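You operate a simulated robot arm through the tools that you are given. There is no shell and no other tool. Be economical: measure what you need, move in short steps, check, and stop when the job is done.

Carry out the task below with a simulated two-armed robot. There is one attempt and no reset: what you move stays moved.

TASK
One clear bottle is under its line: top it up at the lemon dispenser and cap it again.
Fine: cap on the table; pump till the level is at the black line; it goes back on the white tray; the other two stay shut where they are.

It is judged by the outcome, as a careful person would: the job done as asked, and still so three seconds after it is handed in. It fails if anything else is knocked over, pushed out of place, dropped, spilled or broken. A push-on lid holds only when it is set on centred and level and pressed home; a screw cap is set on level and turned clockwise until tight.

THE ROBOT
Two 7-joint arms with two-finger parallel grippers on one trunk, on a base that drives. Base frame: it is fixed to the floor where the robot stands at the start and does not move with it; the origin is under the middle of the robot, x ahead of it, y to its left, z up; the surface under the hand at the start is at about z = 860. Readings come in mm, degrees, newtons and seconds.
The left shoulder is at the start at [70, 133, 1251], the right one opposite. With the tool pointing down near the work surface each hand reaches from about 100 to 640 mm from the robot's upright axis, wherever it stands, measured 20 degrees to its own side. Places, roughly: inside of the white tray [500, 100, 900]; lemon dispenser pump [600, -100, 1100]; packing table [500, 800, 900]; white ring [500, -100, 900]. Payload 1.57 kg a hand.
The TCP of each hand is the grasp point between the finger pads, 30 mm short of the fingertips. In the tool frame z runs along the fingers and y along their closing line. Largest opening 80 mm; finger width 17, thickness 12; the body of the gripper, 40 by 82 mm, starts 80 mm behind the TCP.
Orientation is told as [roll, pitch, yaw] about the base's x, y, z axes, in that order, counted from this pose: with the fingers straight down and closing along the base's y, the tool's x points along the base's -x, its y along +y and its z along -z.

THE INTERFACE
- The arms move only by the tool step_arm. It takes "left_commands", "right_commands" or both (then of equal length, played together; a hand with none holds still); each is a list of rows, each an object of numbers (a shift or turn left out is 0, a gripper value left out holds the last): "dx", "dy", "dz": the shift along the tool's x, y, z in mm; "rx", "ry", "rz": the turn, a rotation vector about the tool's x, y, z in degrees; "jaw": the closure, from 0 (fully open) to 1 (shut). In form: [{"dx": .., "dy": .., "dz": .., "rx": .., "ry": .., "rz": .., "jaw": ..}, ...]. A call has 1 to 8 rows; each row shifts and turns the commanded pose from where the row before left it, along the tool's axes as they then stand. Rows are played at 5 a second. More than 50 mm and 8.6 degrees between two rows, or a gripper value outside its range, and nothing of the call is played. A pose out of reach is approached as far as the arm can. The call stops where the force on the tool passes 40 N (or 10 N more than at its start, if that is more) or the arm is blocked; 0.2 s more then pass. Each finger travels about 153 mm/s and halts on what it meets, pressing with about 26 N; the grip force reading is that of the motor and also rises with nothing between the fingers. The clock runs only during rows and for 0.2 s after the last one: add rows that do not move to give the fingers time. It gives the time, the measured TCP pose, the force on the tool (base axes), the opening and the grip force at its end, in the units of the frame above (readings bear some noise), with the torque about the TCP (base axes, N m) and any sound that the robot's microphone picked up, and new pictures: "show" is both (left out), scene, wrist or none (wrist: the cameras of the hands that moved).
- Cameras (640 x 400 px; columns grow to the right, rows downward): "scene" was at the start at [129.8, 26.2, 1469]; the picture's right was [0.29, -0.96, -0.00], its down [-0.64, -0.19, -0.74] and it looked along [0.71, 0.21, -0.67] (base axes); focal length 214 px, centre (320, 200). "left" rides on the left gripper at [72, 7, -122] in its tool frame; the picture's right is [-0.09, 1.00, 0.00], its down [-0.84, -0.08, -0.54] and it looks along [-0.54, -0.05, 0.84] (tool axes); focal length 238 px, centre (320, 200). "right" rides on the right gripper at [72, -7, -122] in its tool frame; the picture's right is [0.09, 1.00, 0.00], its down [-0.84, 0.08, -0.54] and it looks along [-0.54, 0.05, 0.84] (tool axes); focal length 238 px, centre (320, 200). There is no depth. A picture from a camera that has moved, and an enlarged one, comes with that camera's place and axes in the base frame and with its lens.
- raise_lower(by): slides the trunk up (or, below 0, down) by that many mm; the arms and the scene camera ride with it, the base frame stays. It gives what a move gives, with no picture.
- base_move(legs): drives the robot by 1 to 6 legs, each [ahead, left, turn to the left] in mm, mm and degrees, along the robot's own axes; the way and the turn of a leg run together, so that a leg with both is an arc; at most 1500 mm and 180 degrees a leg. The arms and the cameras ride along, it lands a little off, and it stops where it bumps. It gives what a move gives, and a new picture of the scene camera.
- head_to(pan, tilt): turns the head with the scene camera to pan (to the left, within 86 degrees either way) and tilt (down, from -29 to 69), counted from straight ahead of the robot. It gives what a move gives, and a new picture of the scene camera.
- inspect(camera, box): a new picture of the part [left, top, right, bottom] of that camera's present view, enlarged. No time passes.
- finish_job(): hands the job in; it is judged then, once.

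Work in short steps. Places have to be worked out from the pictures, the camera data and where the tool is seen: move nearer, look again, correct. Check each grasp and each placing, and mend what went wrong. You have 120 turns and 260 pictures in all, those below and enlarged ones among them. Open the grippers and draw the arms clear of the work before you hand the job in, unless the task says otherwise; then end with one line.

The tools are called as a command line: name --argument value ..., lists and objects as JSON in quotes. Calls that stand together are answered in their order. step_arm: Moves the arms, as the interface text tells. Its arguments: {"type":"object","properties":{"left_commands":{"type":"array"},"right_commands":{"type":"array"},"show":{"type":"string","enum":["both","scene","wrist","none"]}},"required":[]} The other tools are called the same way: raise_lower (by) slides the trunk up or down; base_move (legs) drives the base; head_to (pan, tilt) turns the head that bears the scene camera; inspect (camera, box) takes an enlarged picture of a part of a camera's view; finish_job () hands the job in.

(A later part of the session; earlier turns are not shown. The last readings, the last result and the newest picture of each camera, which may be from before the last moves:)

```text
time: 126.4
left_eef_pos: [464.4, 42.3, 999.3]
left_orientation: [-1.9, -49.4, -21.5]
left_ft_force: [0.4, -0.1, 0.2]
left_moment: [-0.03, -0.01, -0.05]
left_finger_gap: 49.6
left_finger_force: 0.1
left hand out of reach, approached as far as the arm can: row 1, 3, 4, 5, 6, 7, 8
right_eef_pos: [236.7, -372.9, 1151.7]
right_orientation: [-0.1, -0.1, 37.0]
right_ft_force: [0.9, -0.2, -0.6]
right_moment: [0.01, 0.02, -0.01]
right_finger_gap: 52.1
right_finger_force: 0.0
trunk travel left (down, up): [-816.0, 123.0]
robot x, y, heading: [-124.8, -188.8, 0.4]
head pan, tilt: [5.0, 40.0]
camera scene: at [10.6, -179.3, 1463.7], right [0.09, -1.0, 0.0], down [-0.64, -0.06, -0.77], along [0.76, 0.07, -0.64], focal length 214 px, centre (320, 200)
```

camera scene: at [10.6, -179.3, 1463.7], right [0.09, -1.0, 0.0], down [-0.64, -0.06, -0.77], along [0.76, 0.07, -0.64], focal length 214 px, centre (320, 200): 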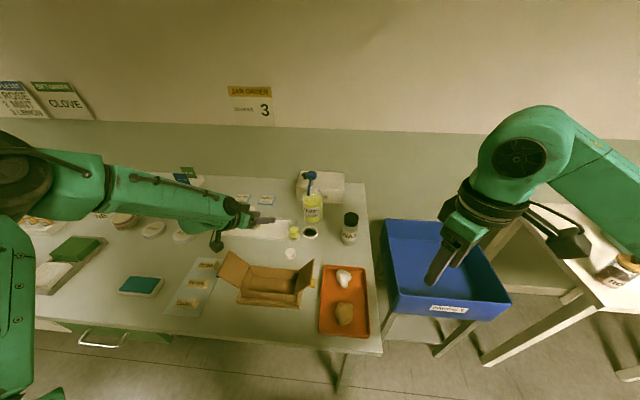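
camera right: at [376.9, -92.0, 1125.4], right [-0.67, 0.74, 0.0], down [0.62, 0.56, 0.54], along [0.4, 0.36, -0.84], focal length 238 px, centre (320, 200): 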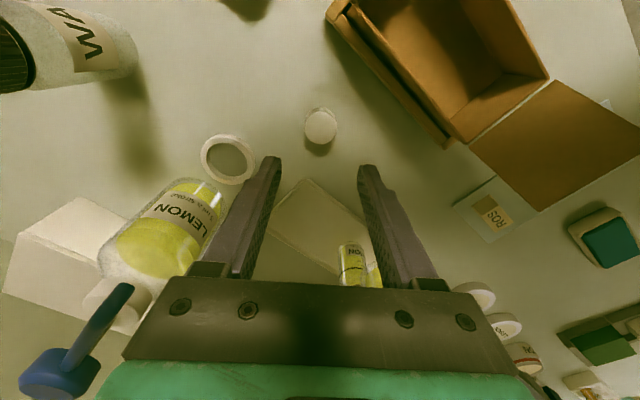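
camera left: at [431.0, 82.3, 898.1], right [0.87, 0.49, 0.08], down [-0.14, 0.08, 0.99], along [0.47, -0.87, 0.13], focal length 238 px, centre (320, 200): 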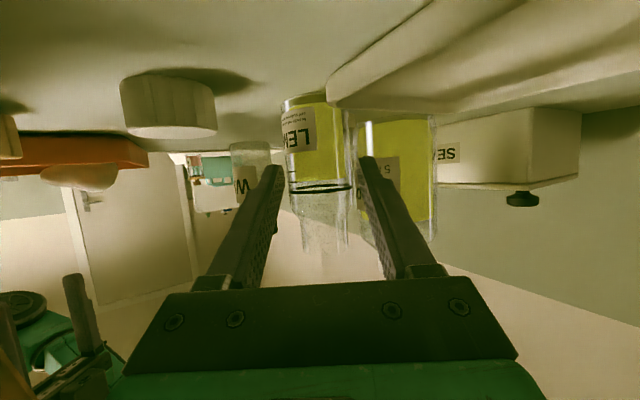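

The arm settled at (464, 42) with the wanted attitude; nothing was touched. I raise 30 mm, correct the roll, and use the base to bring the hand over the bottle.

step_arm --left_commands '[{"dx": -22.6, "dz": -19.7, "rx": -1.9}, {}]' --show "none"

base_move --legs '[[0, -82, 0], [26, 0, 0]]'

step_arm --left_commands '[{}, {}]' --show "wrist"

```text
time: 127.0
left_eef_pos: [463.7, 67.5, 1024.9]
left_orientation: [0.6, -49.1, -21.5]
left_ft_force: [0.1, 0.0, 0.4]
left_moment: [-0.02, -0.01, 0.02]
left_finger_gap: 49.4
left_finger_force: 0.1
left hand out of reach, approached as far as the arm can: row 1
right_eef_pos: [235.2, -374.1, 1151.5]
right_orientation: [-0.1, -0.1, 37.0]
right_ft_force: [0.9, 0.2, 0.1]
right_moment: [0.01, 0.01, 0.01]
right_finger_gap: 51.9
right_finger_force: 0.0
trunk travel left (down, up): [-816.0, 123.0]
robot x, y, heading: [-121.7, -191.1, 0.4]
head pan, tilt: [5.0, 40.0]
```

```text
time: 128.5
left_eef_pos: [483.7, -11.9, 1026.3]
left_orientation: [0.5, -49.4, -21.6]
left_ft_force: [-0.1, 0.0, 0.6]
left_moment: [-0.01, -0.04, -0.03]
left_finger_gap: 49.7
left_finger_force: 0.0
right_eef_pos: [256.8, -455.1, 1153.5]
right_orientation: [-0.3, -0.3, 37.0]
right_ft_force: [-0.4, 0.5, 1.2]
right_moment: [-0.04, -0.06, -0.01]
right_finger_gap: 52.1
right_finger_force: 0.0
trunk travel left (down, up): [-816.0, 123.0]
robot x, y, heading: [-97.9, -272.4, 0.4]
head pan, tilt: [5.0, 40.0]
camera scene: at [30.2, -259.2, 1464.5], right [0.09, -1.0, 0.0], down [-0.64, -0.06, -0.77], along [0.77, 0.07, -0.64], focal length 214 px, centre (320, 200)
```

scene: 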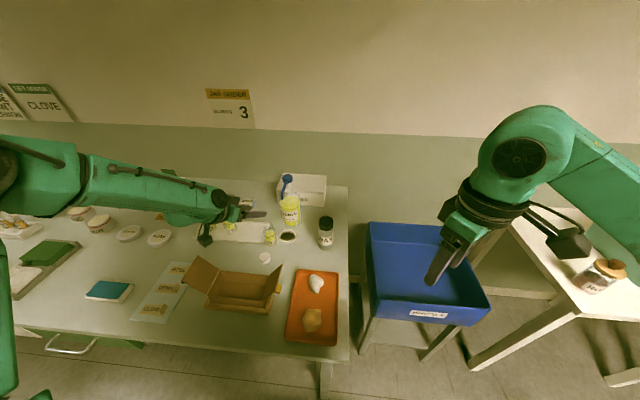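

```text
time: 129.1
left_eef_pos: [489.0, -13.8, 1025.8]
left_orientation: [0.6, -49.3, -21.5]
left_ft_force: [-0.6, -0.1, 0.3]
left_moment: [-0.02, -0.03, 0.05]
left_finger_gap: 49.5
left_finger_force: 0.0
right_eef_pos: [260.7, -453.4, 1153.7]
right_orientation: [0.0, -0.1, 37.0]
right_ft_force: [-0.2, -0.2, 0.4]
right_moment: [0.0, 0.01, 0.02]
right_finger_gap: 52.0
right_finger_force: 0.3
trunk travel left (down, up): [-816.0, 123.0]
robot x, y, heading: [-97.4, -269.3, 0.2]
head pan, tilt: [5.0, 40.0]
camera left: at [359.1, 43.0, 1049.3], right [0.41, 0.91, 0.08], down [0.1, -0.13, 0.99], along [0.9, -0.4, -0.14], focal length 238 px, centre (320, 200)
```

left: 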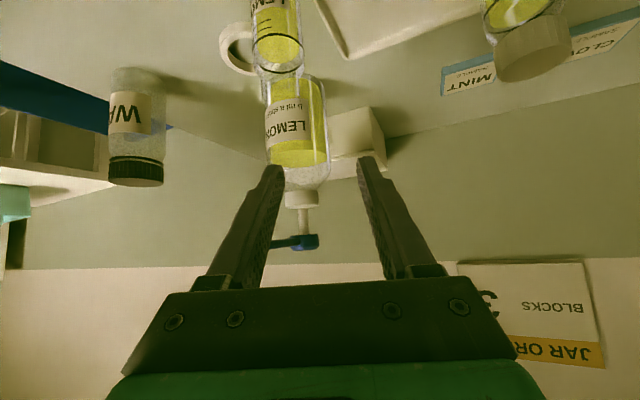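

Base another 26 mm right aligns the fingers (bottle then 12 mm ahead of TCP). Then lower 65 mm and check.

base_move --legs '[[0, -26, 0]]'

raise_lower --by -62

step_arm --left_commands '[{"rx": 0.6}, {}]' --show "wrist"

```text
time: 129.9
left_eef_pos: [489.7, -33.2, 1024.0]
left_orientation: [0.1, -49.3, -21.0]
left_ft_force: [-0.4, 0.7, -0.8]
left_moment: [-0.05, 0.02, -0.03]
left_finger_gap: 49.4
left_finger_force: 0.0
right_eef_pos: [263.3, -473.3, 1151.5]
right_orientation: [-0.3, 0.0, 37.1]
right_ft_force: [0.0, 0.5, 0.6]
right_moment: [-0.07, -0.01, -0.01]
right_finger_gap: 51.8
right_finger_force: 0.0
trunk travel left (down, up): [-816.0, 123.0]
robot x, y, heading: [-97.7, -299.2, 0.2]
head pan, tilt: [5.0, 40.0]
camera scene: at [38.0, -278.9, 1463.6], right [0.09, -1.0, 0.01], down [-0.64, -0.06, -0.77], along [0.76, 0.07, -0.64], focal length 214 px, centre (320, 200)
```

scene: 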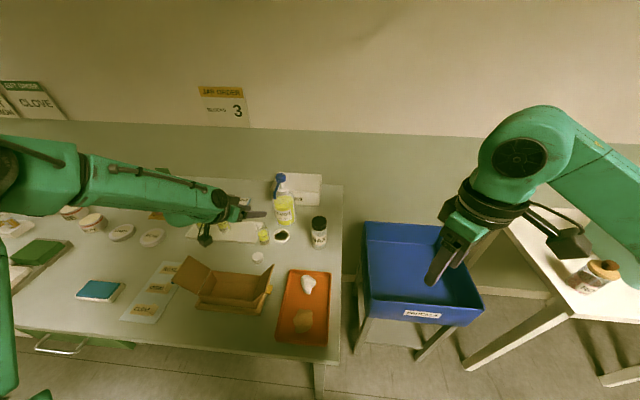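

```text
time: 130.9
left_eef_pos: [489.3, -38.5, 961.5]
left_orientation: [0.6, -49.2, -21.5]
left_ft_force: [0.3, 0.4, 0.8]
left_moment: [0.0, 0.0, 0.01]
left_finger_gap: 50.1
left_finger_force: 0.1
right_eef_pos: [262.6, -479.8, 1089.6]
right_orientation: [-0.1, 0.0, 37.1]
right_ft_force: [-0.1, 0.5, -0.6]
right_moment: [-0.04, 0.01, 0.03]
right_finger_gap: 52.1
right_finger_force: 0.0
trunk travel left (down, up): [-755.0, 185.0]
robot x, y, heading: [-97.4, -296.2, 0.4]
head pan, tilt: [5.0, 40.0]
```

```text
time: 131.5
left_eef_pos: [489.7, -39.5, 961.5]
left_orientation: [-0.1, -49.2, -21.6]
left_ft_force: [0.1, -0.1, 0.2]
left_moment: [0.01, -0.03, -0.02]
left_finger_gap: 49.7
left_finger_force: 0.0
right_eef_pos: [262.4, -479.7, 1090.6]
right_orientation: [-0.1, 0.1, 37.1]
right_ft_force: [0.0, -0.7, -0.3]
right_moment: [0.0, 0.02, -0.02]
right_finger_gap: 52.1
right_finger_force: 0.0
trunk travel left (down, up): [-755.0, 185.0]
robot x, y, heading: [-94.8, -296.5, 0.2]
head pan, tilt: [5.0, 40.0]
camera left: at [361.4, 18.5, 986.6], right [0.42, 0.9, 0.07], down [0.1, -0.12, 0.99], along [0.9, -0.41, -0.14], focal length 238 px, centre (320, 200)
```

left: 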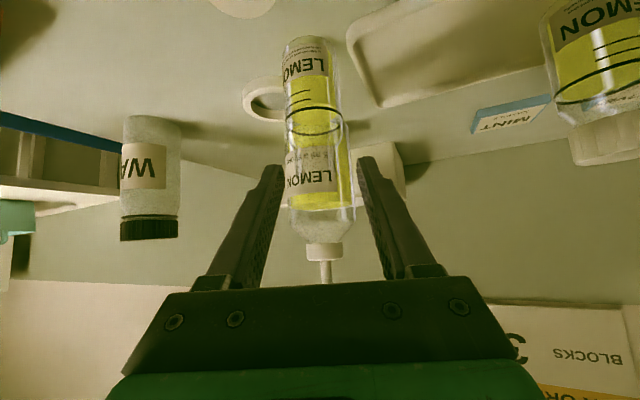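

Bottle axis lines up with the finger midline. Lower 45 mm and grip.

raise_lower --by -45

step_arm --left_commands '[{}, {"jaw": 0.55}, {"jaw": 1}, {}, {}]' --show "wrist"

inspect --camera "scene" --box '[180, 170, 340, 270]'

```text
time: 132.4
left_eef_pos: [487.8, -38.7, 917.7]
left_orientation: [-0.1, -49.2, -21.5]
left_ft_force: [0.2, 0.2, 0.3]
left_moment: [0.0, -0.06, 0.02]
left_finger_gap: 49.4
left_finger_force: 0.0
right_eef_pos: [262.9, -480.6, 1044.7]
right_orientation: [-0.2, -0.1, 37.1]
right_ft_force: [0.0, 0.4, -0.2]
right_moment: [0.0, 0.02, 0.0]
right_finger_gap: 52.2
right_finger_force: 0.0
trunk travel left (down, up): [-710.0, 230.0]
robot x, y, heading: [-98.9, -293.3, 0.1]
head pan, tilt: [5.0, 40.0]
```

```text
time: 133.6
left_eef_pos: [489.4, -38.5, 917.1]
left_orientation: [-0.2, -49.2, -21.6]
left_ft_force: [-1.2, 0.8, 0.7]
left_moment: [0.06, 0.0, 0.05]
left_finger_gap: 35.9
left_finger_force: 26.1
right_eef_pos: [262.5, -480.5, 1044.3]
right_orientation: [-0.1, -0.1, 37.0]
right_ft_force: [-1.1, 0.1, -0.2]
right_moment: [0.0, 0.02, -0.01]
right_finger_gap: 52.0
right_finger_force: 0.0
trunk travel left (down, up): [-710.0, 230.0]
robot x, y, heading: [-95.5, -297.8, 0.5]
head pan, tilt: [5.0, 40.0]
camera left: at [361.3, 18.6, 941.6], right [0.42, 0.9, 0.07], down [0.1, -0.12, 0.99], along [0.9, -0.41, -0.14], focal length 238 px, centre (320, 200)
```

left: 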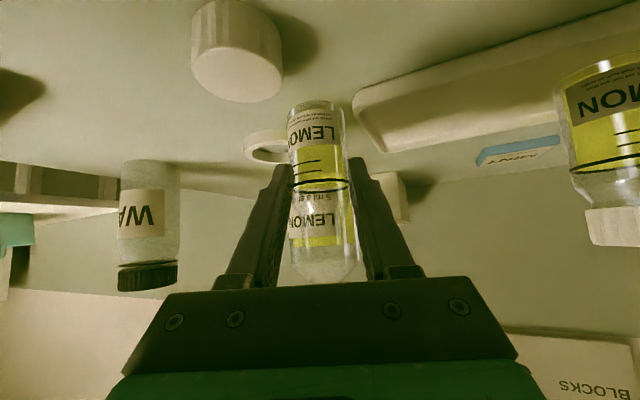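

```text
4.00 times, centred on (260, 220) of scene
camera zoom: at [37.5, -286.1, 1356.7], right [0.09, -1.0, 0.0], down [-0.64, -0.06, -0.77], along [0.76, 0.07, -0.64], focal length 858 px, centre (560, 120)
```

zoom: 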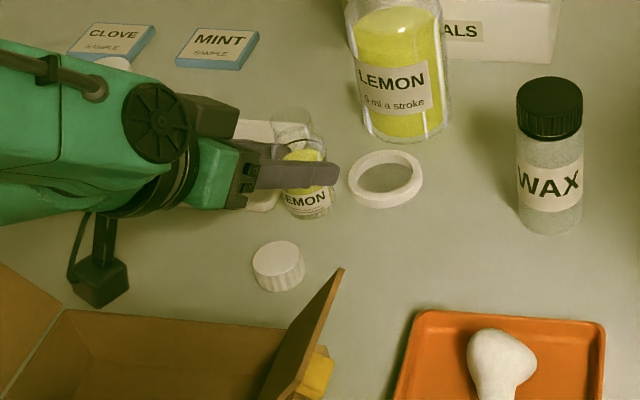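

Gripped. Lift 25 mm and move the base (+32, -50) toward the ring, staying low under the nozzle, then measure the offset closely.

raise_lower --by 25

base_move --legs '[[0, -50, 0], [28, 0, 0]]'

step_arm --left_commands '[{}, {}]' --show "wrist"

inspect --camera "scene" --box '[220, 170, 316, 230]'

inspect --camera "left" --box '[240, 60, 432, 180]'

```text
time: 134.3
left_eef_pos: [491.1, -38.5, 943.4]
left_orientation: [-0.2, -49.2, -21.5]
left_ft_force: [-0.7, 0.6, -1.6]
left_moment: [-0.01, 0.04, -0.01]
left_finger_gap: 36.0
left_finger_force: 25.9
right_eef_pos: [263.8, -478.8, 1069.1]
right_orientation: [0.0, 0.0, 37.1]
right_ft_force: [-0.5, -0.2, 0.5]
right_moment: [-0.02, 0.0, 0.02]
right_finger_gap: 51.9
right_finger_force: 0.1
trunk travel left (down, up): [-734.0, 205.0]
robot x, y, heading: [-94.8, -294.1, 0.2]
head pan, tilt: [5.0, 40.0]
```

```text
time: 135.7
left_eef_pos: [514.0, -87.9, 944.2]
left_orientation: [0.0, -49.4, -21.5]
left_ft_force: [-0.3, -0.5, -1.2]
left_moment: [0.02, 0.0, -0.02]
left_finger_gap: 35.7
left_finger_force: 26.2
right_eef_pos: [285.1, -527.7, 1072.2]
right_orientation: [-0.3, -0.2, 37.1]
right_ft_force: [-0.3, 0.6, 0.2]
right_moment: [-0.02, -0.02, 0.04]
right_finger_gap: 51.8
right_finger_force: 0.1
trunk travel left (down, up): [-734.0, 205.0]
robot x, y, heading: [-71.3, -347.2, 0.3]
head pan, tilt: [5.0, 40.0]
camera scene: at [59.6, -333.8, 1382.4], right [0.09, -1.0, 0.0], down [-0.64, -0.06, -0.77], along [0.77, 0.07, -0.64], focal length 214 px, centre (320, 200)
```

scene: 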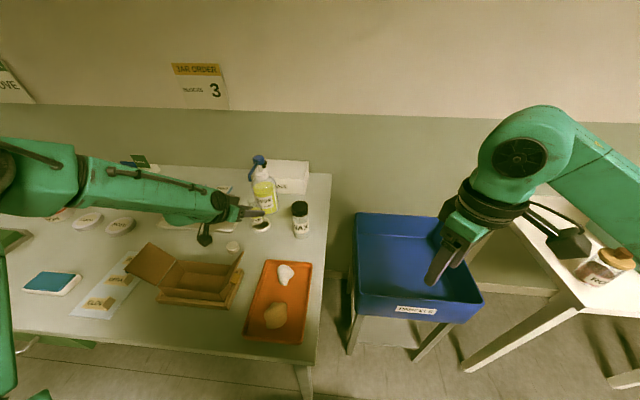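

```text
time: 136.3
left_eef_pos: [516.5, -88.1, 941.8]
left_orientation: [-0.1, -49.2, -21.5]
left_ft_force: [-0.2, -0.1, -1.5]
left_moment: [0.02, 0.0, 0.03]
left_finger_gap: 35.4
left_finger_force: 26.1
right_eef_pos: [289.6, -529.0, 1070.5]
right_orientation: [-0.1, -0.2, 37.1]
right_ft_force: [0.5, -0.1, -0.1]
right_moment: [-0.02, -0.01, 0.0]
right_finger_gap: 51.8
right_finger_force: 0.1
trunk travel left (down, up): [-734.0, 205.0]
robot x, y, heading: [-65.1, -347.9, 0.2]
head pan, tilt: [5.0, 40.0]
camera left: at [388.1, -30.4, 966.8], right [0.42, 0.9, 0.07], down [0.1, -0.12, 0.99], along [0.9, -0.41, -0.14], focal length 238 px, centre (320, 200)
```

left: 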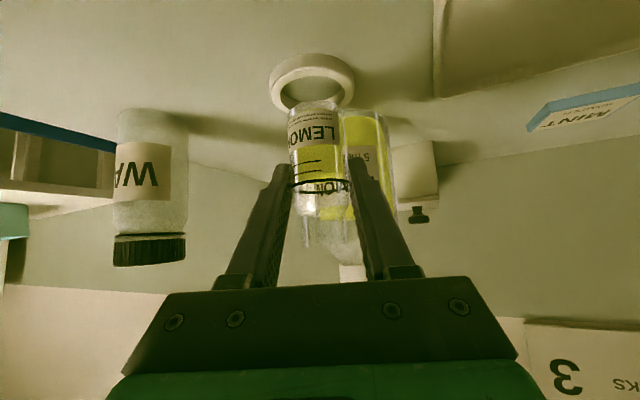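

```text
6.67 times, centred on (268, 200) of scene
camera zoom: at [64.1, -334.9, 1381.8], right [0.09, -1.0, 0.0], down [-0.64, -0.06, -0.77], along [0.76, 0.07, -0.64], focal length 1430 px, centre (667, 200)
```

zoom: 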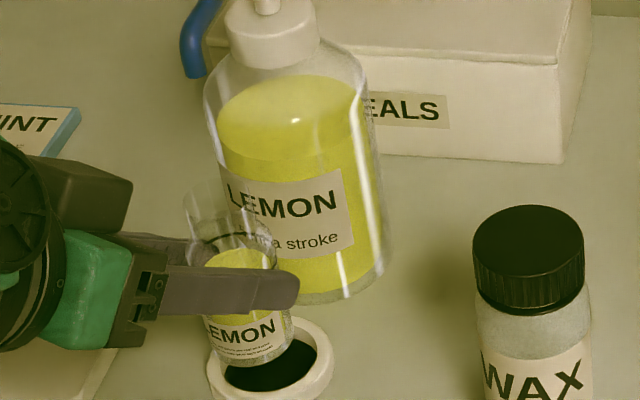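

```text
3.33 times, centred on (336, 120) of left
camera zoom: at [388.1, -30.4, 966.8], right [0.42, 0.9, 0.07], down [0.1, -0.12, 0.99], along [0.9, -0.41, -0.14], focal length 794 px, centre (267, 467)
```

zoom: 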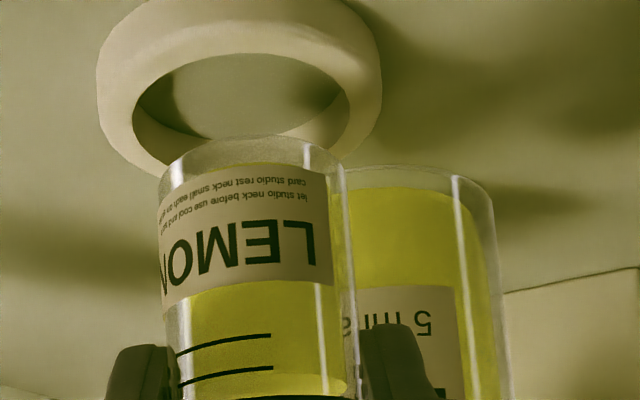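

Ring and bottle are both visible: the needed shift averages about (+8, -4.5) mm. Apply it, lower 9 mm and look again.

step_arm --left_commands '[{"dx": -5.9, "dy": -1.25, "dz": 6.9}, {"dx": 6.8, "dz": 5.9}, {}]' --show "none"

inspect --camera "scene" --box '[236, 190, 300, 230]'

inspect --camera "left" --box '[256, 50, 384, 130]'

```text
time: 137.1
left_eef_pos: [525.1, -92.2, 932.4]
left_orientation: [-0.1, -49.0, -21.6]
left_ft_force: [0.0, -0.1, -1.3]
left_moment: [0.06, 0.01, 0.01]
left_finger_gap: 35.5
left_finger_force: 26.0
right_eef_pos: [289.6, -529.5, 1070.4]
right_orientation: [-0.1, -0.1, 37.0]
right_ft_force: [-0.4, -0.3, -0.5]
right_moment: [-0.02, 0.02, 0.01]
right_finger_gap: 52.0
right_finger_force: 0.1
trunk travel left (down, up): [-734.0, 205.0]
robot x, y, heading: [-65.6, -343.7, -0.0]
head pan, tilt: [5.0, 40.0]
```

```text
10.00 times, centred on (268, 210) of scene
camera zoom: at [65.6, -335.7, 1381.7], right [0.09, -1.0, 0.0], down [-0.64, -0.06, -0.77], along [0.76, 0.07, -0.64], focal length 2145 px, centre (840, 100)
```

zoom: 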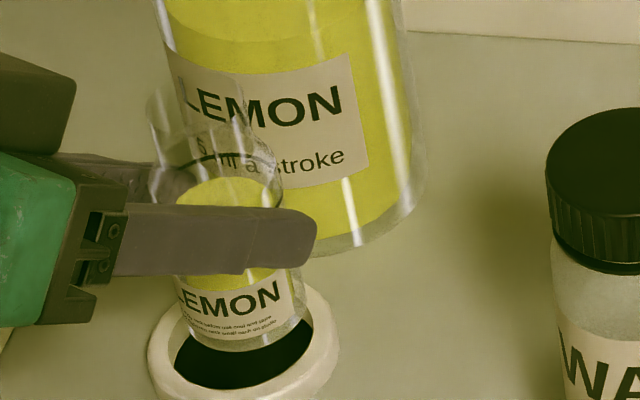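

```text
5.00 times, centred on (320, 90) of left
camera zoom: at [397.2, -35.7, 957.6], right [0.42, 0.9, 0.07], down [0.1, -0.12, 0.99], along [0.9, -0.41, -0.14], focal length 1192 px, centre (320, 750)
```

zoom: 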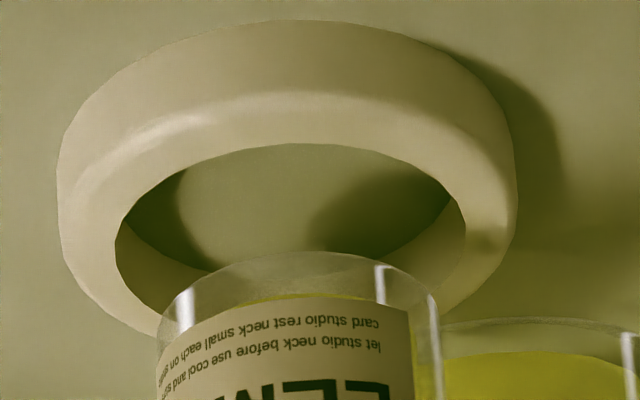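

Nearly aligned: remaining about 1–3 mm forward and 1 mm sideways. Adjust and lower 10 mm to just above the ring.

step_arm --left_commands '[{"dx": -1.3, "dy": -1, "dz": 1.5}, {"dx": 7.2, "dz": 6.2}, {}]' --show "none"

inspect --camera "scene" --box '[236, 190, 300, 230]'

inspect --camera "left" --box '[256, 50, 384, 130]'

```text
time: 137.9
left_eef_pos: [526.8, -95.4, 924.7]
left_orientation: [-0.1, -49.2, -21.5]
left_ft_force: [-1.2, 1.0, 0.6]
left_moment: [0.02, 0.06, -0.01]
left_finger_gap: 35.8
left_finger_force: 26.2
right_eef_pos: [289.8, -529.0, 1069.5]
right_orientation: [-0.1, -0.1, 37.1]
right_ft_force: [-0.4, 1.0, 0.6]
right_moment: [-0.01, 0.03, -0.02]
right_finger_gap: 52.3
right_finger_force: 0.0
trunk travel left (down, up): [-734.0, 205.0]
robot x, y, heading: [-64.7, -348.7, 0.2]
head pan, tilt: [5.0, 40.0]
```

```text
10.00 times, centred on (268, 210) of scene
camera zoom: at [64.6, -335.5, 1381.8], right [0.09, -1.0, 0.0], down [-0.64, -0.06, -0.77], along [0.76, 0.07, -0.64], focal length 2145 px, centre (840, 100)
```

zoom: 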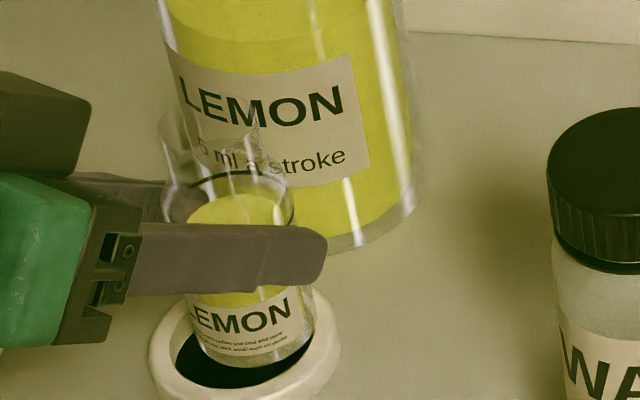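

```text
5.00 times, centred on (320, 90) of left
camera zoom: at [397.9, -37.2, 949.3], right [0.42, 0.9, 0.07], down [0.1, -0.12, 0.99], along [0.9, -0.41, -0.14], focal length 1192 px, centre (320, 750)
```

zoom: 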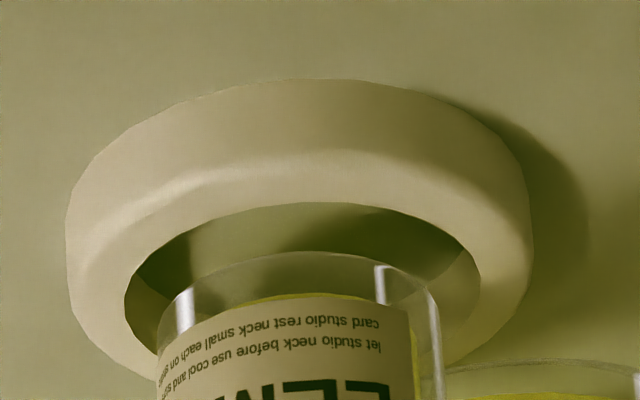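

The two views disagree slightly; a compromise shift of (-2, +2) mm keeps it within the 5 mm clearance. Then lower gently, watching force.

step_arm --left_commands '[{"dx": 1.7, "dy": 1.1, "dz": -2}, {"dx": 3, "dz": 2.6}, {"dx": 3, "dz": 2.6}, {}]' --show "none"

inspect --camera "scene" --box '[236, 190, 300, 230]'

inspect --camera "left" --box '[256, 50, 384, 130]'

```text
time: 138.9
left_eef_pos: [523.8, -92.0, 917.2]
left_orientation: [0.0, -49.2, -21.5]
left_ft_force: [-1.2, 0.0, 4.2]
left_moment: [0.05, -0.04, 0.02]
left_finger_gap: 35.5
left_finger_force: 26.4
right_eef_pos: [289.3, -529.6, 1070.0]
right_orientation: [-0.1, -0.2, 37.1]
right_ft_force: [-0.8, 0.7, 1.4]
right_moment: [0.01, 0.01, 0.03]
right_finger_gap: 52.3
right_finger_force: 0.0
trunk travel left (down, up): [-734.0, 205.0]
robot x, y, heading: [-71.0, -347.7, 0.2]
head pan, tilt: [5.0, 40.0]
```

```text
10.00 times, centred on (268, 210) of scene
camera zoom: at [64.2, -335.8, 1381.9], right [0.09, -1.0, 0.0], down [-0.64, -0.06, -0.77], along [0.76, 0.07, -0.64], focal length 2145 px, centre (840, 100)
```

zoom: 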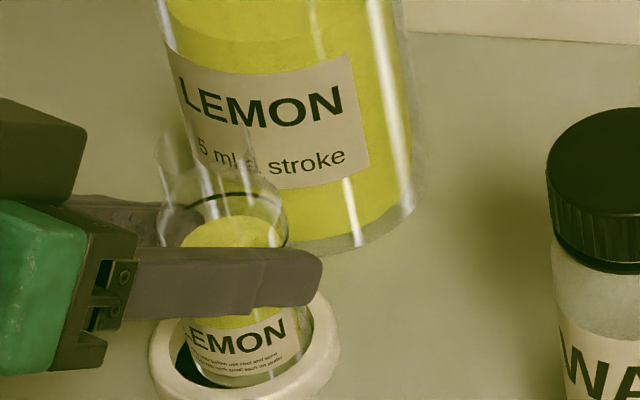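

```text
5.00 times, centred on (320, 90) of left
camera zoom: at [396.0, -35.0, 941.1], right [0.42, 0.9, 0.07], down [0.1, -0.12, 0.99], along [0.9, -0.41, -0.14], focal length 1192 px, centre (320, 750)
```

zoom: 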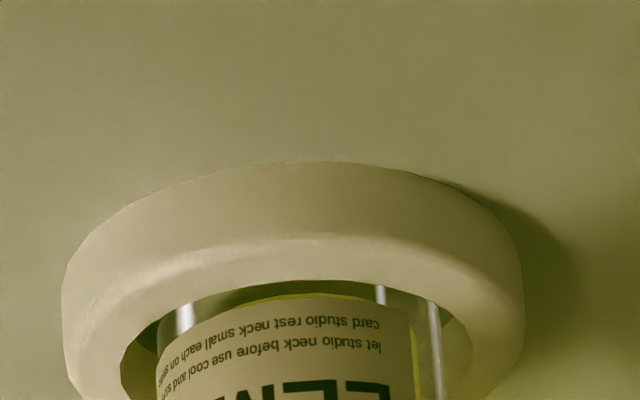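

The bottle is seated inside the ring (LTCP height matches table contact). Release and withdraw back along the fingers.

step_arm --left_commands '[{"jaw": 0.5}, {"jaw": 0.43}, {}, {"dz": -15}, {"dz": -25}, {"dz": -40}, {"dz": -40}]' --show "wrist"

inspect --camera "scene" --box '[204, 150, 332, 230]'

```text
time: 140.5
left_eef_pos: [438.7, -59.6, 998.5]
left_orientation: [-0.2, -49.2, -21.3]
left_ft_force: [-0.1, 0.4, 1.2]
left_moment: [0.02, 0.01, 0.03]
left_finger_gap: 45.5
left_finger_force: 0.0
right_eef_pos: [287.9, -530.1, 1070.6]
right_orientation: [-0.1, -0.2, 37.1]
right_ft_force: [0.7, 0.7, 1.0]
right_moment: [0.0, -0.05, -0.03]
right_finger_gap: 52.1
right_finger_force: 0.0
trunk travel left (down, up): [-734.0, 205.0]
robot x, y, heading: [-65.5, -344.6, 0.2]
head pan, tilt: [5.0, 40.0]
camera left: at [310.6, -2.4, 1022.3], right [0.42, 0.9, 0.07], down [0.1, -0.12, 0.99], along [0.9, -0.41, -0.14], focal length 238 px, centre (320, 200)
```

left: 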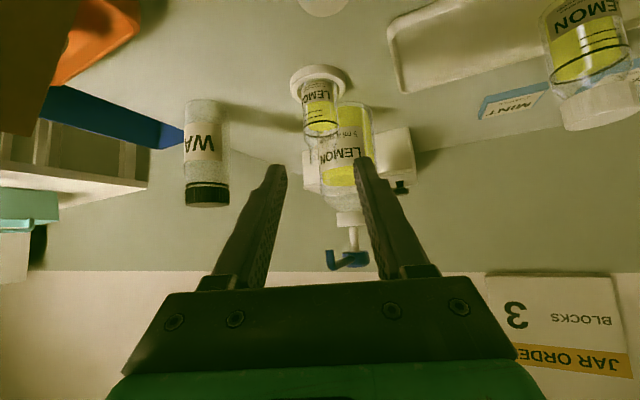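

```text
5.00 times, centred on (268, 190) of scene
camera zoom: at [62.4, -335.5, 1382.0], right [0.09, -1.0, 0.0], down [-0.64, -0.06, -0.77], along [0.76, 0.07, -0.64], focal length 1072 px, centre (580, 250)
```

zoom: 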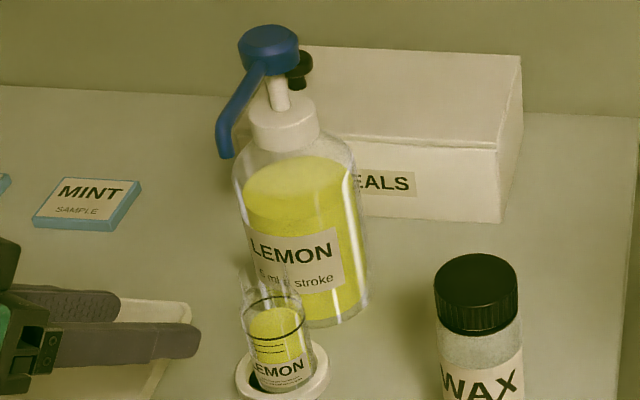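

The bottle stands well in the ring. Triangulating: pump head ≈(624, -93, top ≈1066), nozzle tip (533, -95, 1040). I'll press the pump with the left hand's closed fingertips: raise the trunk 130 mm, close the fingers, drive forward 85 mm.

raise_lower --by 130

step_arm --left_commands '[{"jaw": 1}, {}, {}]' --show "none"

base_move --legs '[[80, -25, 0]]'

step_arm --left_commands '[{"dx": -15, "dz": 17}, {"dx": -15, "dz": 17}, {}]' --show "wrist"

inspect --camera "scene" --box '[164, 120, 324, 220]'

```text
time: 142.1
left_eef_pos: [441.4, -59.9, 1126.7]
left_orientation: [-0.2, -49.1, -21.5]
left_ft_force: [1.3, 0.8, 1.2]
left_moment: [0.02, -0.03, 0.02]
left_finger_gap: 45.5
left_finger_force: 0.0
right_eef_pos: [290.2, -529.2, 1200.1]
right_orientation: [-0.1, -0.1, 37.1]
right_ft_force: [0.6, 0.2, 0.2]
right_moment: [0.01, 0.0, 0.01]
right_finger_gap: 52.1
right_finger_force: 0.0
trunk travel left (down, up): [-864.0, 75.0]
robot x, y, heading: [-68.9, -345.5, 0.3]
head pan, tilt: [5.0, 40.0]
```

```text
time: 142.8
left_eef_pos: [440.5, -60.2, 1126.2]
left_orientation: [-0.1, -49.3, -21.5]
left_ft_force: [-0.6, 0.3, 0.2]
left_moment: [0.0, -0.05, 0.02]
left_finger_gap: 0.0
left_finger_force: 20.8
right_eef_pos: [290.4, -530.1, 1200.7]
right_orientation: [-0.1, -0.2, 37.1]
right_ft_force: [-0.6, -0.2, 0.4]
right_moment: [0.02, 0.03, 0.01]
right_finger_gap: 52.1
right_finger_force: 0.0
trunk travel left (down, up): [-864.0, 75.0]
robot x, y, heading: [-67.5, -349.3, 0.1]
head pan, tilt: [5.0, 40.0]
```

```text
time: 143.9
left_eef_pos: [508.4, -78.5, 1127.6]
left_orientation: [-0.2, -49.2, -21.0]
left_ft_force: [0.5, 0.4, -0.4]
left_moment: [0.02, 0.01, -0.01]
left_finger_gap: 0.1
left_finger_force: 21.4
right_eef_pos: [360.6, -548.7, 1200.4]
right_orientation: [-0.2, -0.1, 37.5]
right_ft_force: [-0.2, 0.3, -0.4]
right_moment: [-0.02, -0.01, 0.02]
right_finger_gap: 51.8
right_finger_force: 0.1
trunk travel left (down, up): [-864.0, 75.0]
robot x, y, heading: [0.9, -371.3, 0.8]
head pan, tilt: [5.0, 40.0]
camera scene: at [133.7, -356.4, 1511.8], right [0.1, -0.99, 0.0], down [-0.64, -0.07, -0.77], along [0.76, 0.08, -0.64], focal length 214 px, centre (320, 200)
```

scene: 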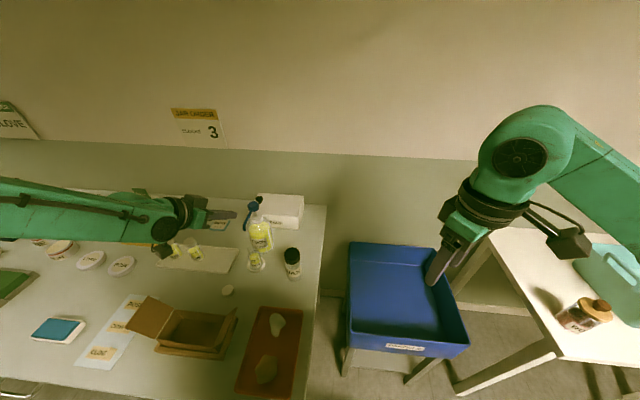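

```text
time: 144.7
left_eef_pos: [552.2, -95.0, 1126.9]
left_orientation: [0.0, -49.0, -21.0]
left_ft_force: [0.4, -0.1, -0.3]
left_moment: [0.01, 0.0, 0.0]
left_finger_gap: 0.2
left_finger_force: 21.8
right_eef_pos: [363.0, -550.3, 1199.9]
right_orientation: [0.0, 0.0, 37.4]
right_ft_force: [0.5, 0.7, -0.5]
right_moment: [0.0, -0.01, 0.01]
right_finger_gap: 52.0
right_finger_force: 0.1
trunk travel left (down, up): [-864.0, 75.0]
robot x, y, heading: [-1.4, -371.0, 0.6]
head pan, tilt: [5.0, 40.0]
camera left: at [424.1, -39.3, 1151.8], right [0.42, 0.91, 0.07], down [0.1, -0.12, 0.99], along [0.9, -0.4, -0.14], focal length 238 px, centre (320, 200)
```

left: 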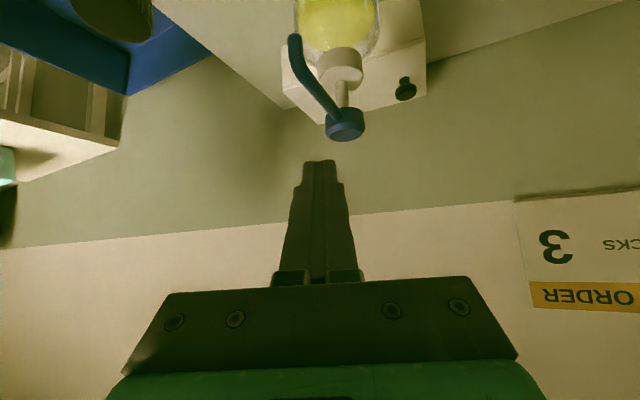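

```text
4.00 times, centred on (244, 170) of scene
camera zoom: at [137.0, -358.0, 1511.5], right [0.1, -0.99, 0.0], down [-0.64, -0.06, -0.77], along [0.76, 0.08, -0.64], focal length 858 px, centre (624, 320)
```

zoom: 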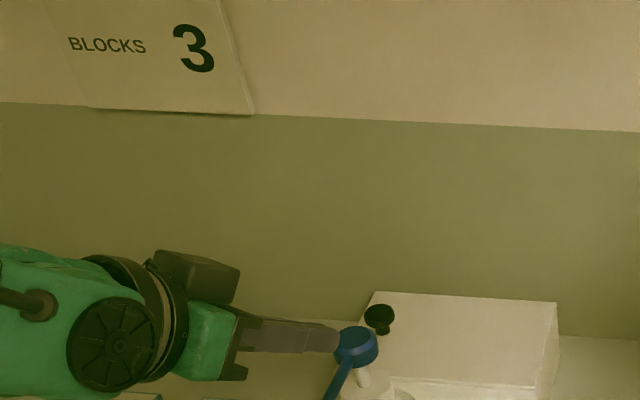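

Pump head top triangulated at (621, -98.5, 1060). Move the fingertips above its centre, then descend to just above it.

step_arm --left_commands '[{"dx": -13.5, "dy": 10.5, "dz": 15.5}, {"dx": -13.5, "dy": 10.5, "dz": 15.5}, {"dx": 14, "dz": 12.1}, {"dx": 14, "dz": 12.1}, {}]' --show "wrist"

inspect --camera "left" --box '[224, 80, 416, 200]'

inspect --camera "scene" --box '[212, 180, 308, 240]'

```text
time: 145.9
left_eef_pos: [598.8, -91.4, 1090.6]
left_orientation: [-0.1, -49.3, -21.1]
left_ft_force: [0.8, -0.5, 3.2]
left_moment: [0.0, -0.11, -0.01]
left_finger_gap: 0.0
left_finger_force: 21.2
right_eef_pos: [361.3, -550.1, 1200.1]
right_orientation: [-0.1, 0.0, 37.5]
right_ft_force: [-0.6, -0.3, 0.0]
right_moment: [0.03, -0.01, 0.0]
right_finger_gap: 52.1
right_finger_force: 0.1
trunk travel left (down, up): [-864.0, 75.0]
robot x, y, heading: [3.4, -368.4, 0.9]
head pan, tilt: [5.0, 40.0]
camera left: at [469.7, -35.3, 1114.4], right [0.41, 0.91, 0.07], down [0.1, -0.12, 0.99], along [0.9, -0.4, -0.14], focal length 238 px, centre (320, 200)
```

left: 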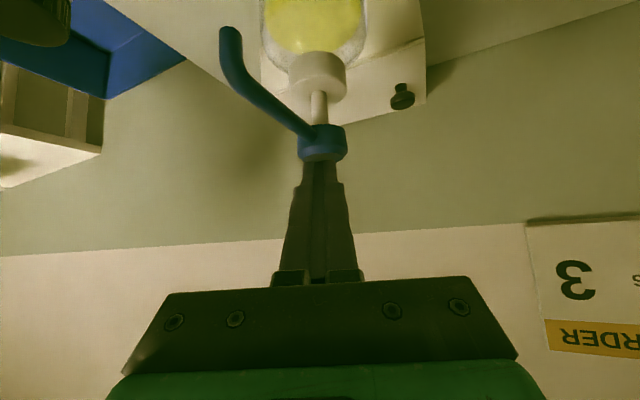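

```text
3.33 times, centred on (320, 140) of left
camera zoom: at [469.7, -35.3, 1114.4], right [0.41, 0.91, 0.07], down [0.1, -0.12, 0.99], along [0.9, -0.4, -0.14], focal length 794 px, centre (320, 400)
```

zoom: 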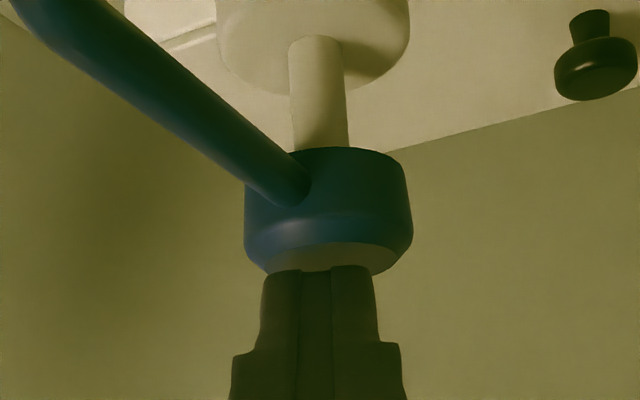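

```text
6.67 times, centred on (260, 210) of scene
camera zoom: at [134.1, -357.6, 1511.8], right [0.1, -0.99, 0.0], down [-0.64, -0.06, -0.77], along [0.76, 0.08, -0.64], focal length 1430 px, centre (720, 133)
```

zoom: 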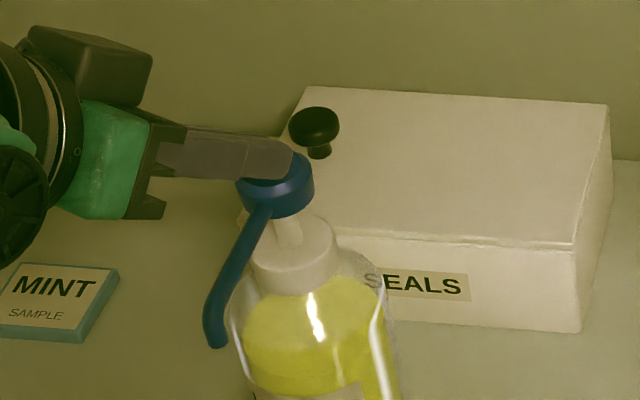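

Fingertips rest on the head (3 N). Press down in steps.

step_arm --left_commands '[{"dx": 3, "dz": 2.6}, {"dx": 3, "dz": 2.6}, {"dx": 3, "dz": 2.6}, {"dx": 3, "dz": 2.6}, {}]' --show "wrist"

```text
time: 147.1
left_eef_pos: [597.0, -92.2, 1079.1]
left_orientation: [0.2, -49.7, -21.3]
left_ft_force: [8.5, 5.0, 22.8]
left_moment: [-0.06, -0.63, 0.07]
left_finger_gap: 0.3
left_finger_force: 20.9
right_eef_pos: [359.6, -550.4, 1200.0]
right_orientation: [-0.1, -0.2, 37.5]
right_ft_force: [-0.4, -0.7, -0.7]
right_moment: [-0.02, 0.0, -0.02]
right_finger_gap: 51.8
right_finger_force: 0.1
trunk travel left (down, up): [-864.0, 75.0]
robot x, y, heading: [-0.6, -366.4, 0.7]
head pan, tilt: [5.0, 40.0]
camera left: at [468.2, -35.5, 1101.7], right [0.41, 0.91, 0.07], down [0.09, -0.12, 0.99], along [0.91, -0.4, -0.13], focal length 238 px, centre (320, 200)
```

left: 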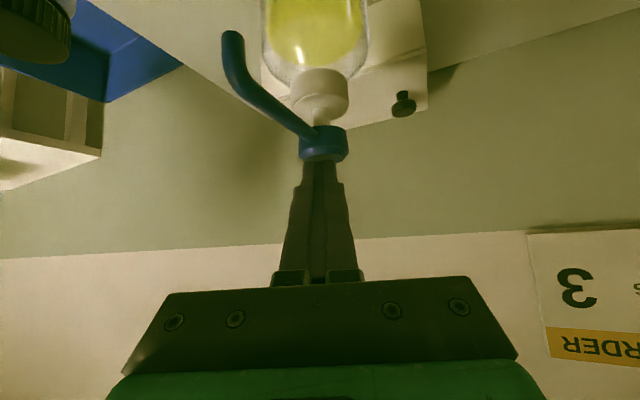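

The head travels down (~12 mm, 23 N). Continue to the end of the stroke.

step_arm --left_commands '[{"dx": 3, "dz": 2.6}, {"dx": 3, "dz": 2.6}, {"dx": 2, "dz": 1.7}, {}]' --show "wrist"

inspect --camera "scene" --box '[212, 190, 308, 280]'

```text
time: 147.8
left_eef_pos: [598.3, -91.8, 1078.6]
left_orientation: [0.8, -51.0, -21.8]
left_ft_force: [-6.4, -1.9, 16.9]
left_moment: [-0.18, -0.07, -0.07]
left_finger_gap: 0.0
left_finger_force: 21.2
right_eef_pos: [356.2, -550.8, 1200.6]
right_orientation: [-0.1, -0.4, 37.6]
right_ft_force: [-0.8, 0.3, 0.3]
right_moment: [0.02, 0.02, -0.03]
right_finger_gap: 52.1
right_finger_force: 0.1
trunk travel left (down, up): [-864.0, 75.0]
robot x, y, heading: [-0.5, -367.0, 0.6]
head pan, tilt: [5.0, 40.0]
stopped in row 3 (left hand): the force on the tool passed its limit at 41 N (the readings are from after the stop); the commanded pose is now the measured one
camera left: at [469.4, -35.4, 1098.5], right [0.41, 0.91, 0.08], down [0.07, -0.12, 0.99], along [0.91, -0.4, -0.11], focal length 238 px, centre (320, 200)
```

left: 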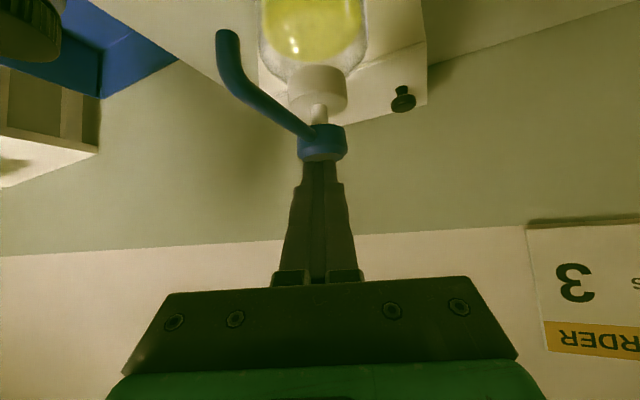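

```text
4.44 times, centred on (260, 235) of scene
camera zoom: at [128.2, -359.1, 1512.0], right [0.1, -0.99, 0.0], down [-0.64, -0.06, -0.77], along [0.77, 0.08, -0.64], focal length 953 px, centre (587, 44)
```

zoom: 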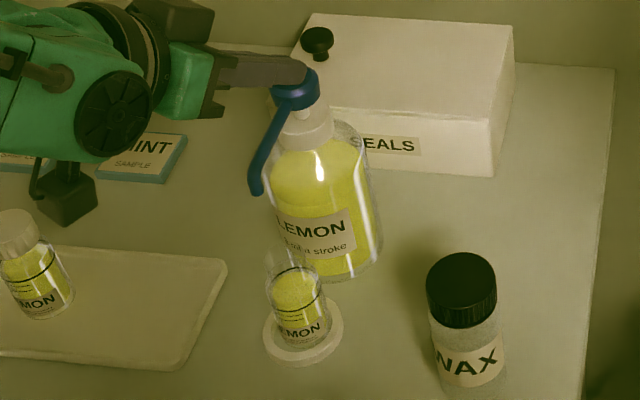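

The stroke bottomed out (41 N). Release upward and check the level.

step_arm --left_commands '[{"dx": -10, "dz": -8}, {"dx": -12, "dz": -10}, {"dx": -12, "dz": -10}, {}]' --show "none"

inspect --camera "scene" --box '[260, 222, 308, 252]'

inspect --camera "scene" --box '[176, 222, 224, 252]'

```text
time: 148.8
left_eef_pos: [600.8, -90.2, 1114.8]
left_orientation: [0.5, -50.3, -21.3]
left_ft_force: [-0.1, -0.7, 0.7]
left_moment: [-0.02, -0.02, 0.0]
left_finger_gap: 0.0
left_finger_force: 21.6
right_eef_pos: [361.6, -549.3, 1200.2]
right_orientation: [0.0, 0.0, 37.4]
right_ft_force: [-0.6, 0.8, 0.1]
right_moment: [-0.04, 0.0, 0.02]
right_finger_gap: 51.9
right_finger_force: 0.0
trunk travel left (down, up): [-864.0, 75.0]
robot x, y, heading: [-1.9, -371.3, 1.0]
head pan, tilt: [5.0, 40.0]
```

```text
13.33 times, centred on (284, 237) of scene
camera zoom: at [134.9, -357.6, 1511.7], right [0.1, -0.99, 0.0], down [-0.64, -0.06, -0.77], along [0.76, 0.08, -0.64], focal length 2860 px, centre (800, -293)
```

zoom: 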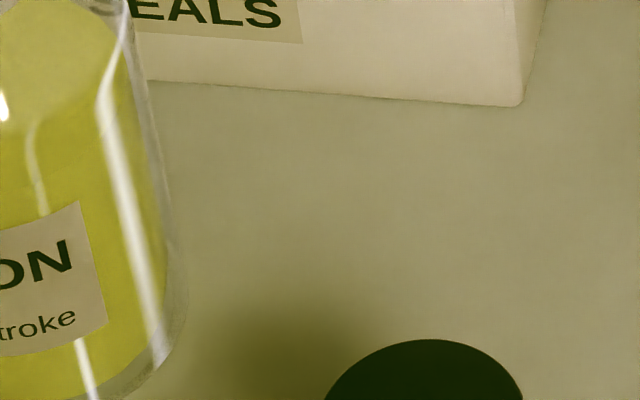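

```text
13.33 times, centred on (200, 237) of scene
camera zoom: at [134.9, -357.6, 1511.7], right [0.1, -0.99, 0.0], down [-0.64, -0.06, -0.77], along [0.76, 0.08, -0.64], focal length 2860 px, centre (1920, -293)
```

zoom: 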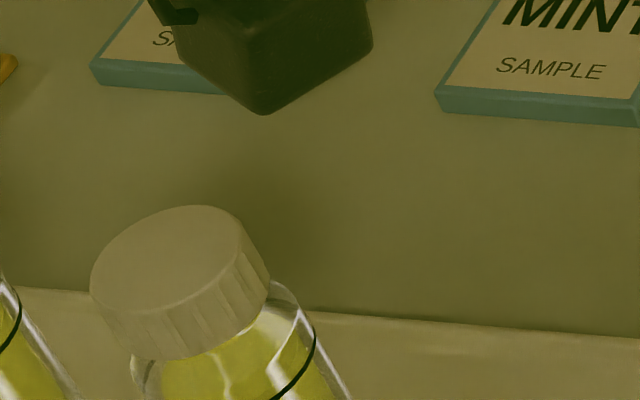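

Wrong crop; look at the bottle in the ring at (255, 255) and a full reference bottle at (192, 255).

inspect --camera "scene" --box '[231, 240, 279, 270]'

inspect --camera "scene" --box '[168, 236, 216, 266]'

```text
13.33 times, centred on (255, 255) of scene
camera zoom: at [134.9, -357.6, 1511.7], right [0.1, -0.99, 0.0], down [-0.64, -0.06, -0.77], along [0.76, 0.08, -0.64], focal length 2860 px, centre (1187, -533)
```

zoom: 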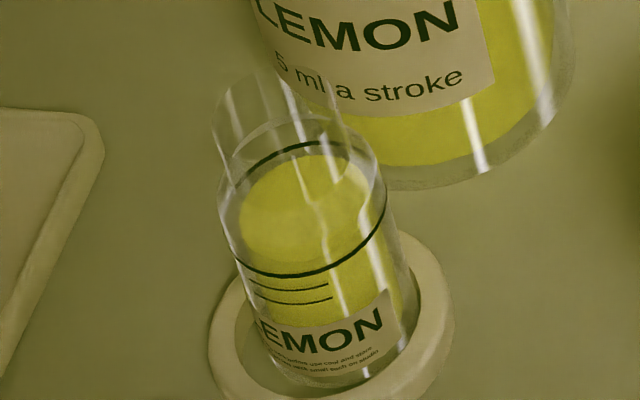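

```text
13.33 times, centred on (192, 251) of scene
camera zoom: at [134.9, -357.6, 1511.7], right [0.1, -0.99, 0.0], down [-0.64, -0.06, -0.77], along [0.76, 0.08, -0.64], focal length 2860 px, centre (2027, -480)
```

zoom: 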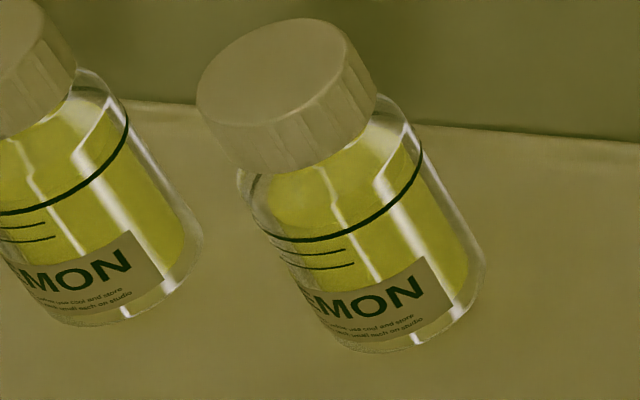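

The liquid surface now sits exactly at the line, matching the reference bottles. One stroke was enough. Now bring the left hand back: retreat from the pump, base back, trunk down, fingers open to 46 mm.

step_arm --left_commands '[{"dx": 20, "dy": -12.5, "dz": -34, "rx": 0.5}, {"dx": 20, "dy": -12.5, "dz": -34, "ry": 1}, {"jaw": 0.4}, {}]' --show "none"

base_move --legs '[[-78, 23, -0.7]]'

raise_lower --by -125

step_arm --left_commands '[{}, {}]' --show "wrist"

```text
time: 149.8
left_eef_pos: [519.0, -83.9, 1129.0]
left_orientation: [-0.1, -49.3, -21.4]
left_ft_force: [-0.3, -0.4, -0.2]
left_moment: [0.02, 0.03, -0.01]
left_finger_gap: 48.1
left_finger_force: 0.0
right_eef_pos: [362.5, -548.6, 1199.2]
right_orientation: [-0.1, -0.1, 37.5]
right_ft_force: [0.3, 0.2, 0.7]
right_moment: [0.05, 0.04, 0.0]
right_finger_gap: 52.1
right_finger_force: 0.1
trunk travel left (down, up): [-864.0, 75.0]
robot x, y, heading: [3.2, -370.5, 0.7]
head pan, tilt: [5.0, 40.0]
```

```text
time: 150.9
left_eef_pos: [450.7, -68.8, 1126.1]
left_orientation: [-0.2, -49.1, -21.9]
left_ft_force: [-0.1, 0.7, 0.0]
left_moment: [0.0, 0.03, 0.02]
left_finger_gap: 47.9
left_finger_force: 0.0
right_eef_pos: [288.5, -532.9, 1197.5]
right_orientation: [0.3, 0.1, 36.9]
right_ft_force: [0.8, 0.4, -0.9]
right_moment: [-0.01, 0.04, 0.0]
right_finger_gap: 52.0
right_finger_force: 0.0
trunk travel left (down, up): [-864.0, 75.0]
robot x, y, heading: [-82.5, -346.1, 0.0]
head pan, tilt: [5.0, 40.0]
camera scene: at [65.7, -338.9, 1510.8], right [0.09, -1.0, 0.0], down [-0.64, -0.06, -0.76], along [0.76, 0.07, -0.65], focal length 214 px, centre (320, 200)
```

scene: 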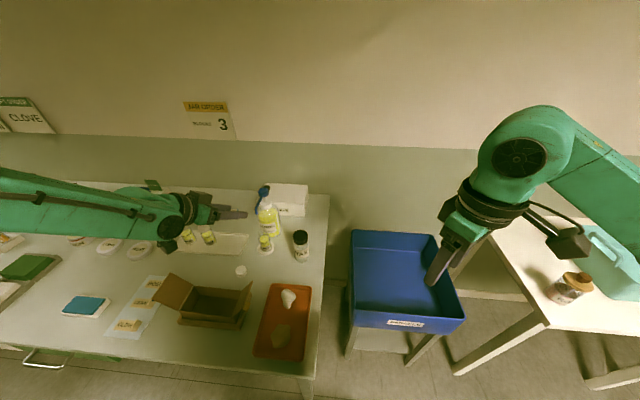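

```text
time: 152.4
left_eef_pos: [445.1, -68.0, 1004.4]
left_orientation: [-0.1, -49.2, -22.1]
left_ft_force: [-0.7, -0.6, 1.2]
left_moment: [0.01, 0.04, 0.03]
left_finger_gap: 48.0
left_finger_force: 0.0
right_eef_pos: [281.5, -531.4, 1075.7]
right_orientation: [-0.1, -0.2, 37.0]
right_ft_force: [0.5, -0.8, -0.2]
right_moment: [0.0, 0.0, 0.01]
right_finger_gap: 51.8
right_finger_force: 0.0
trunk travel left (down, up): [-740.0, 200.0]
robot x, y, heading: [-77.6, -346.8, 0.2]
head pan, tilt: [5.0, 40.0]
```

```text
time: 153.0
left_eef_pos: [444.4, -69.4, 1005.0]
left_orientation: [-0.1, -49.4, -22.0]
left_ft_force: [-0.1, 0.3, -0.4]
left_moment: [0.02, 0.0, -0.02]
left_finger_gap: 48.1
left_finger_force: 0.1
right_eef_pos: [282.4, -530.5, 1076.0]
right_orientation: [-0.2, -0.1, 36.9]
right_ft_force: [-0.6, 0.0, -0.1]
right_moment: [-0.04, 0.03, 0.01]
right_finger_gap: 52.0
right_finger_force: 0.0
trunk travel left (down, up): [-740.0, 200.0]
robot x, y, heading: [-78.6, -345.2, 0.1]
head pan, tilt: [5.0, 40.0]
camera left: at [317.1, -9.3, 1028.3], right [0.43, 0.9, 0.07], down [0.1, -0.12, 0.99], along [0.9, -0.42, -0.14], focal length 238 px, centre (320, 200)
```

left: 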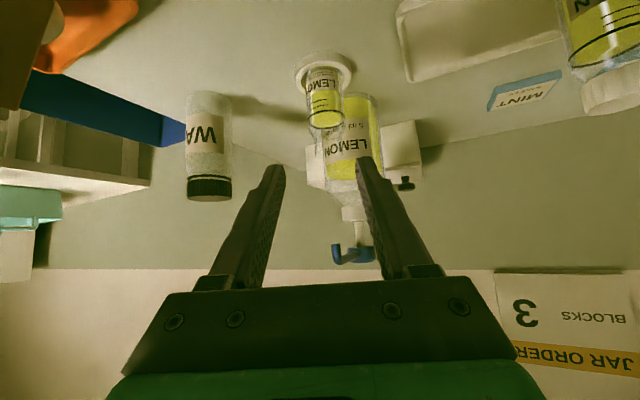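

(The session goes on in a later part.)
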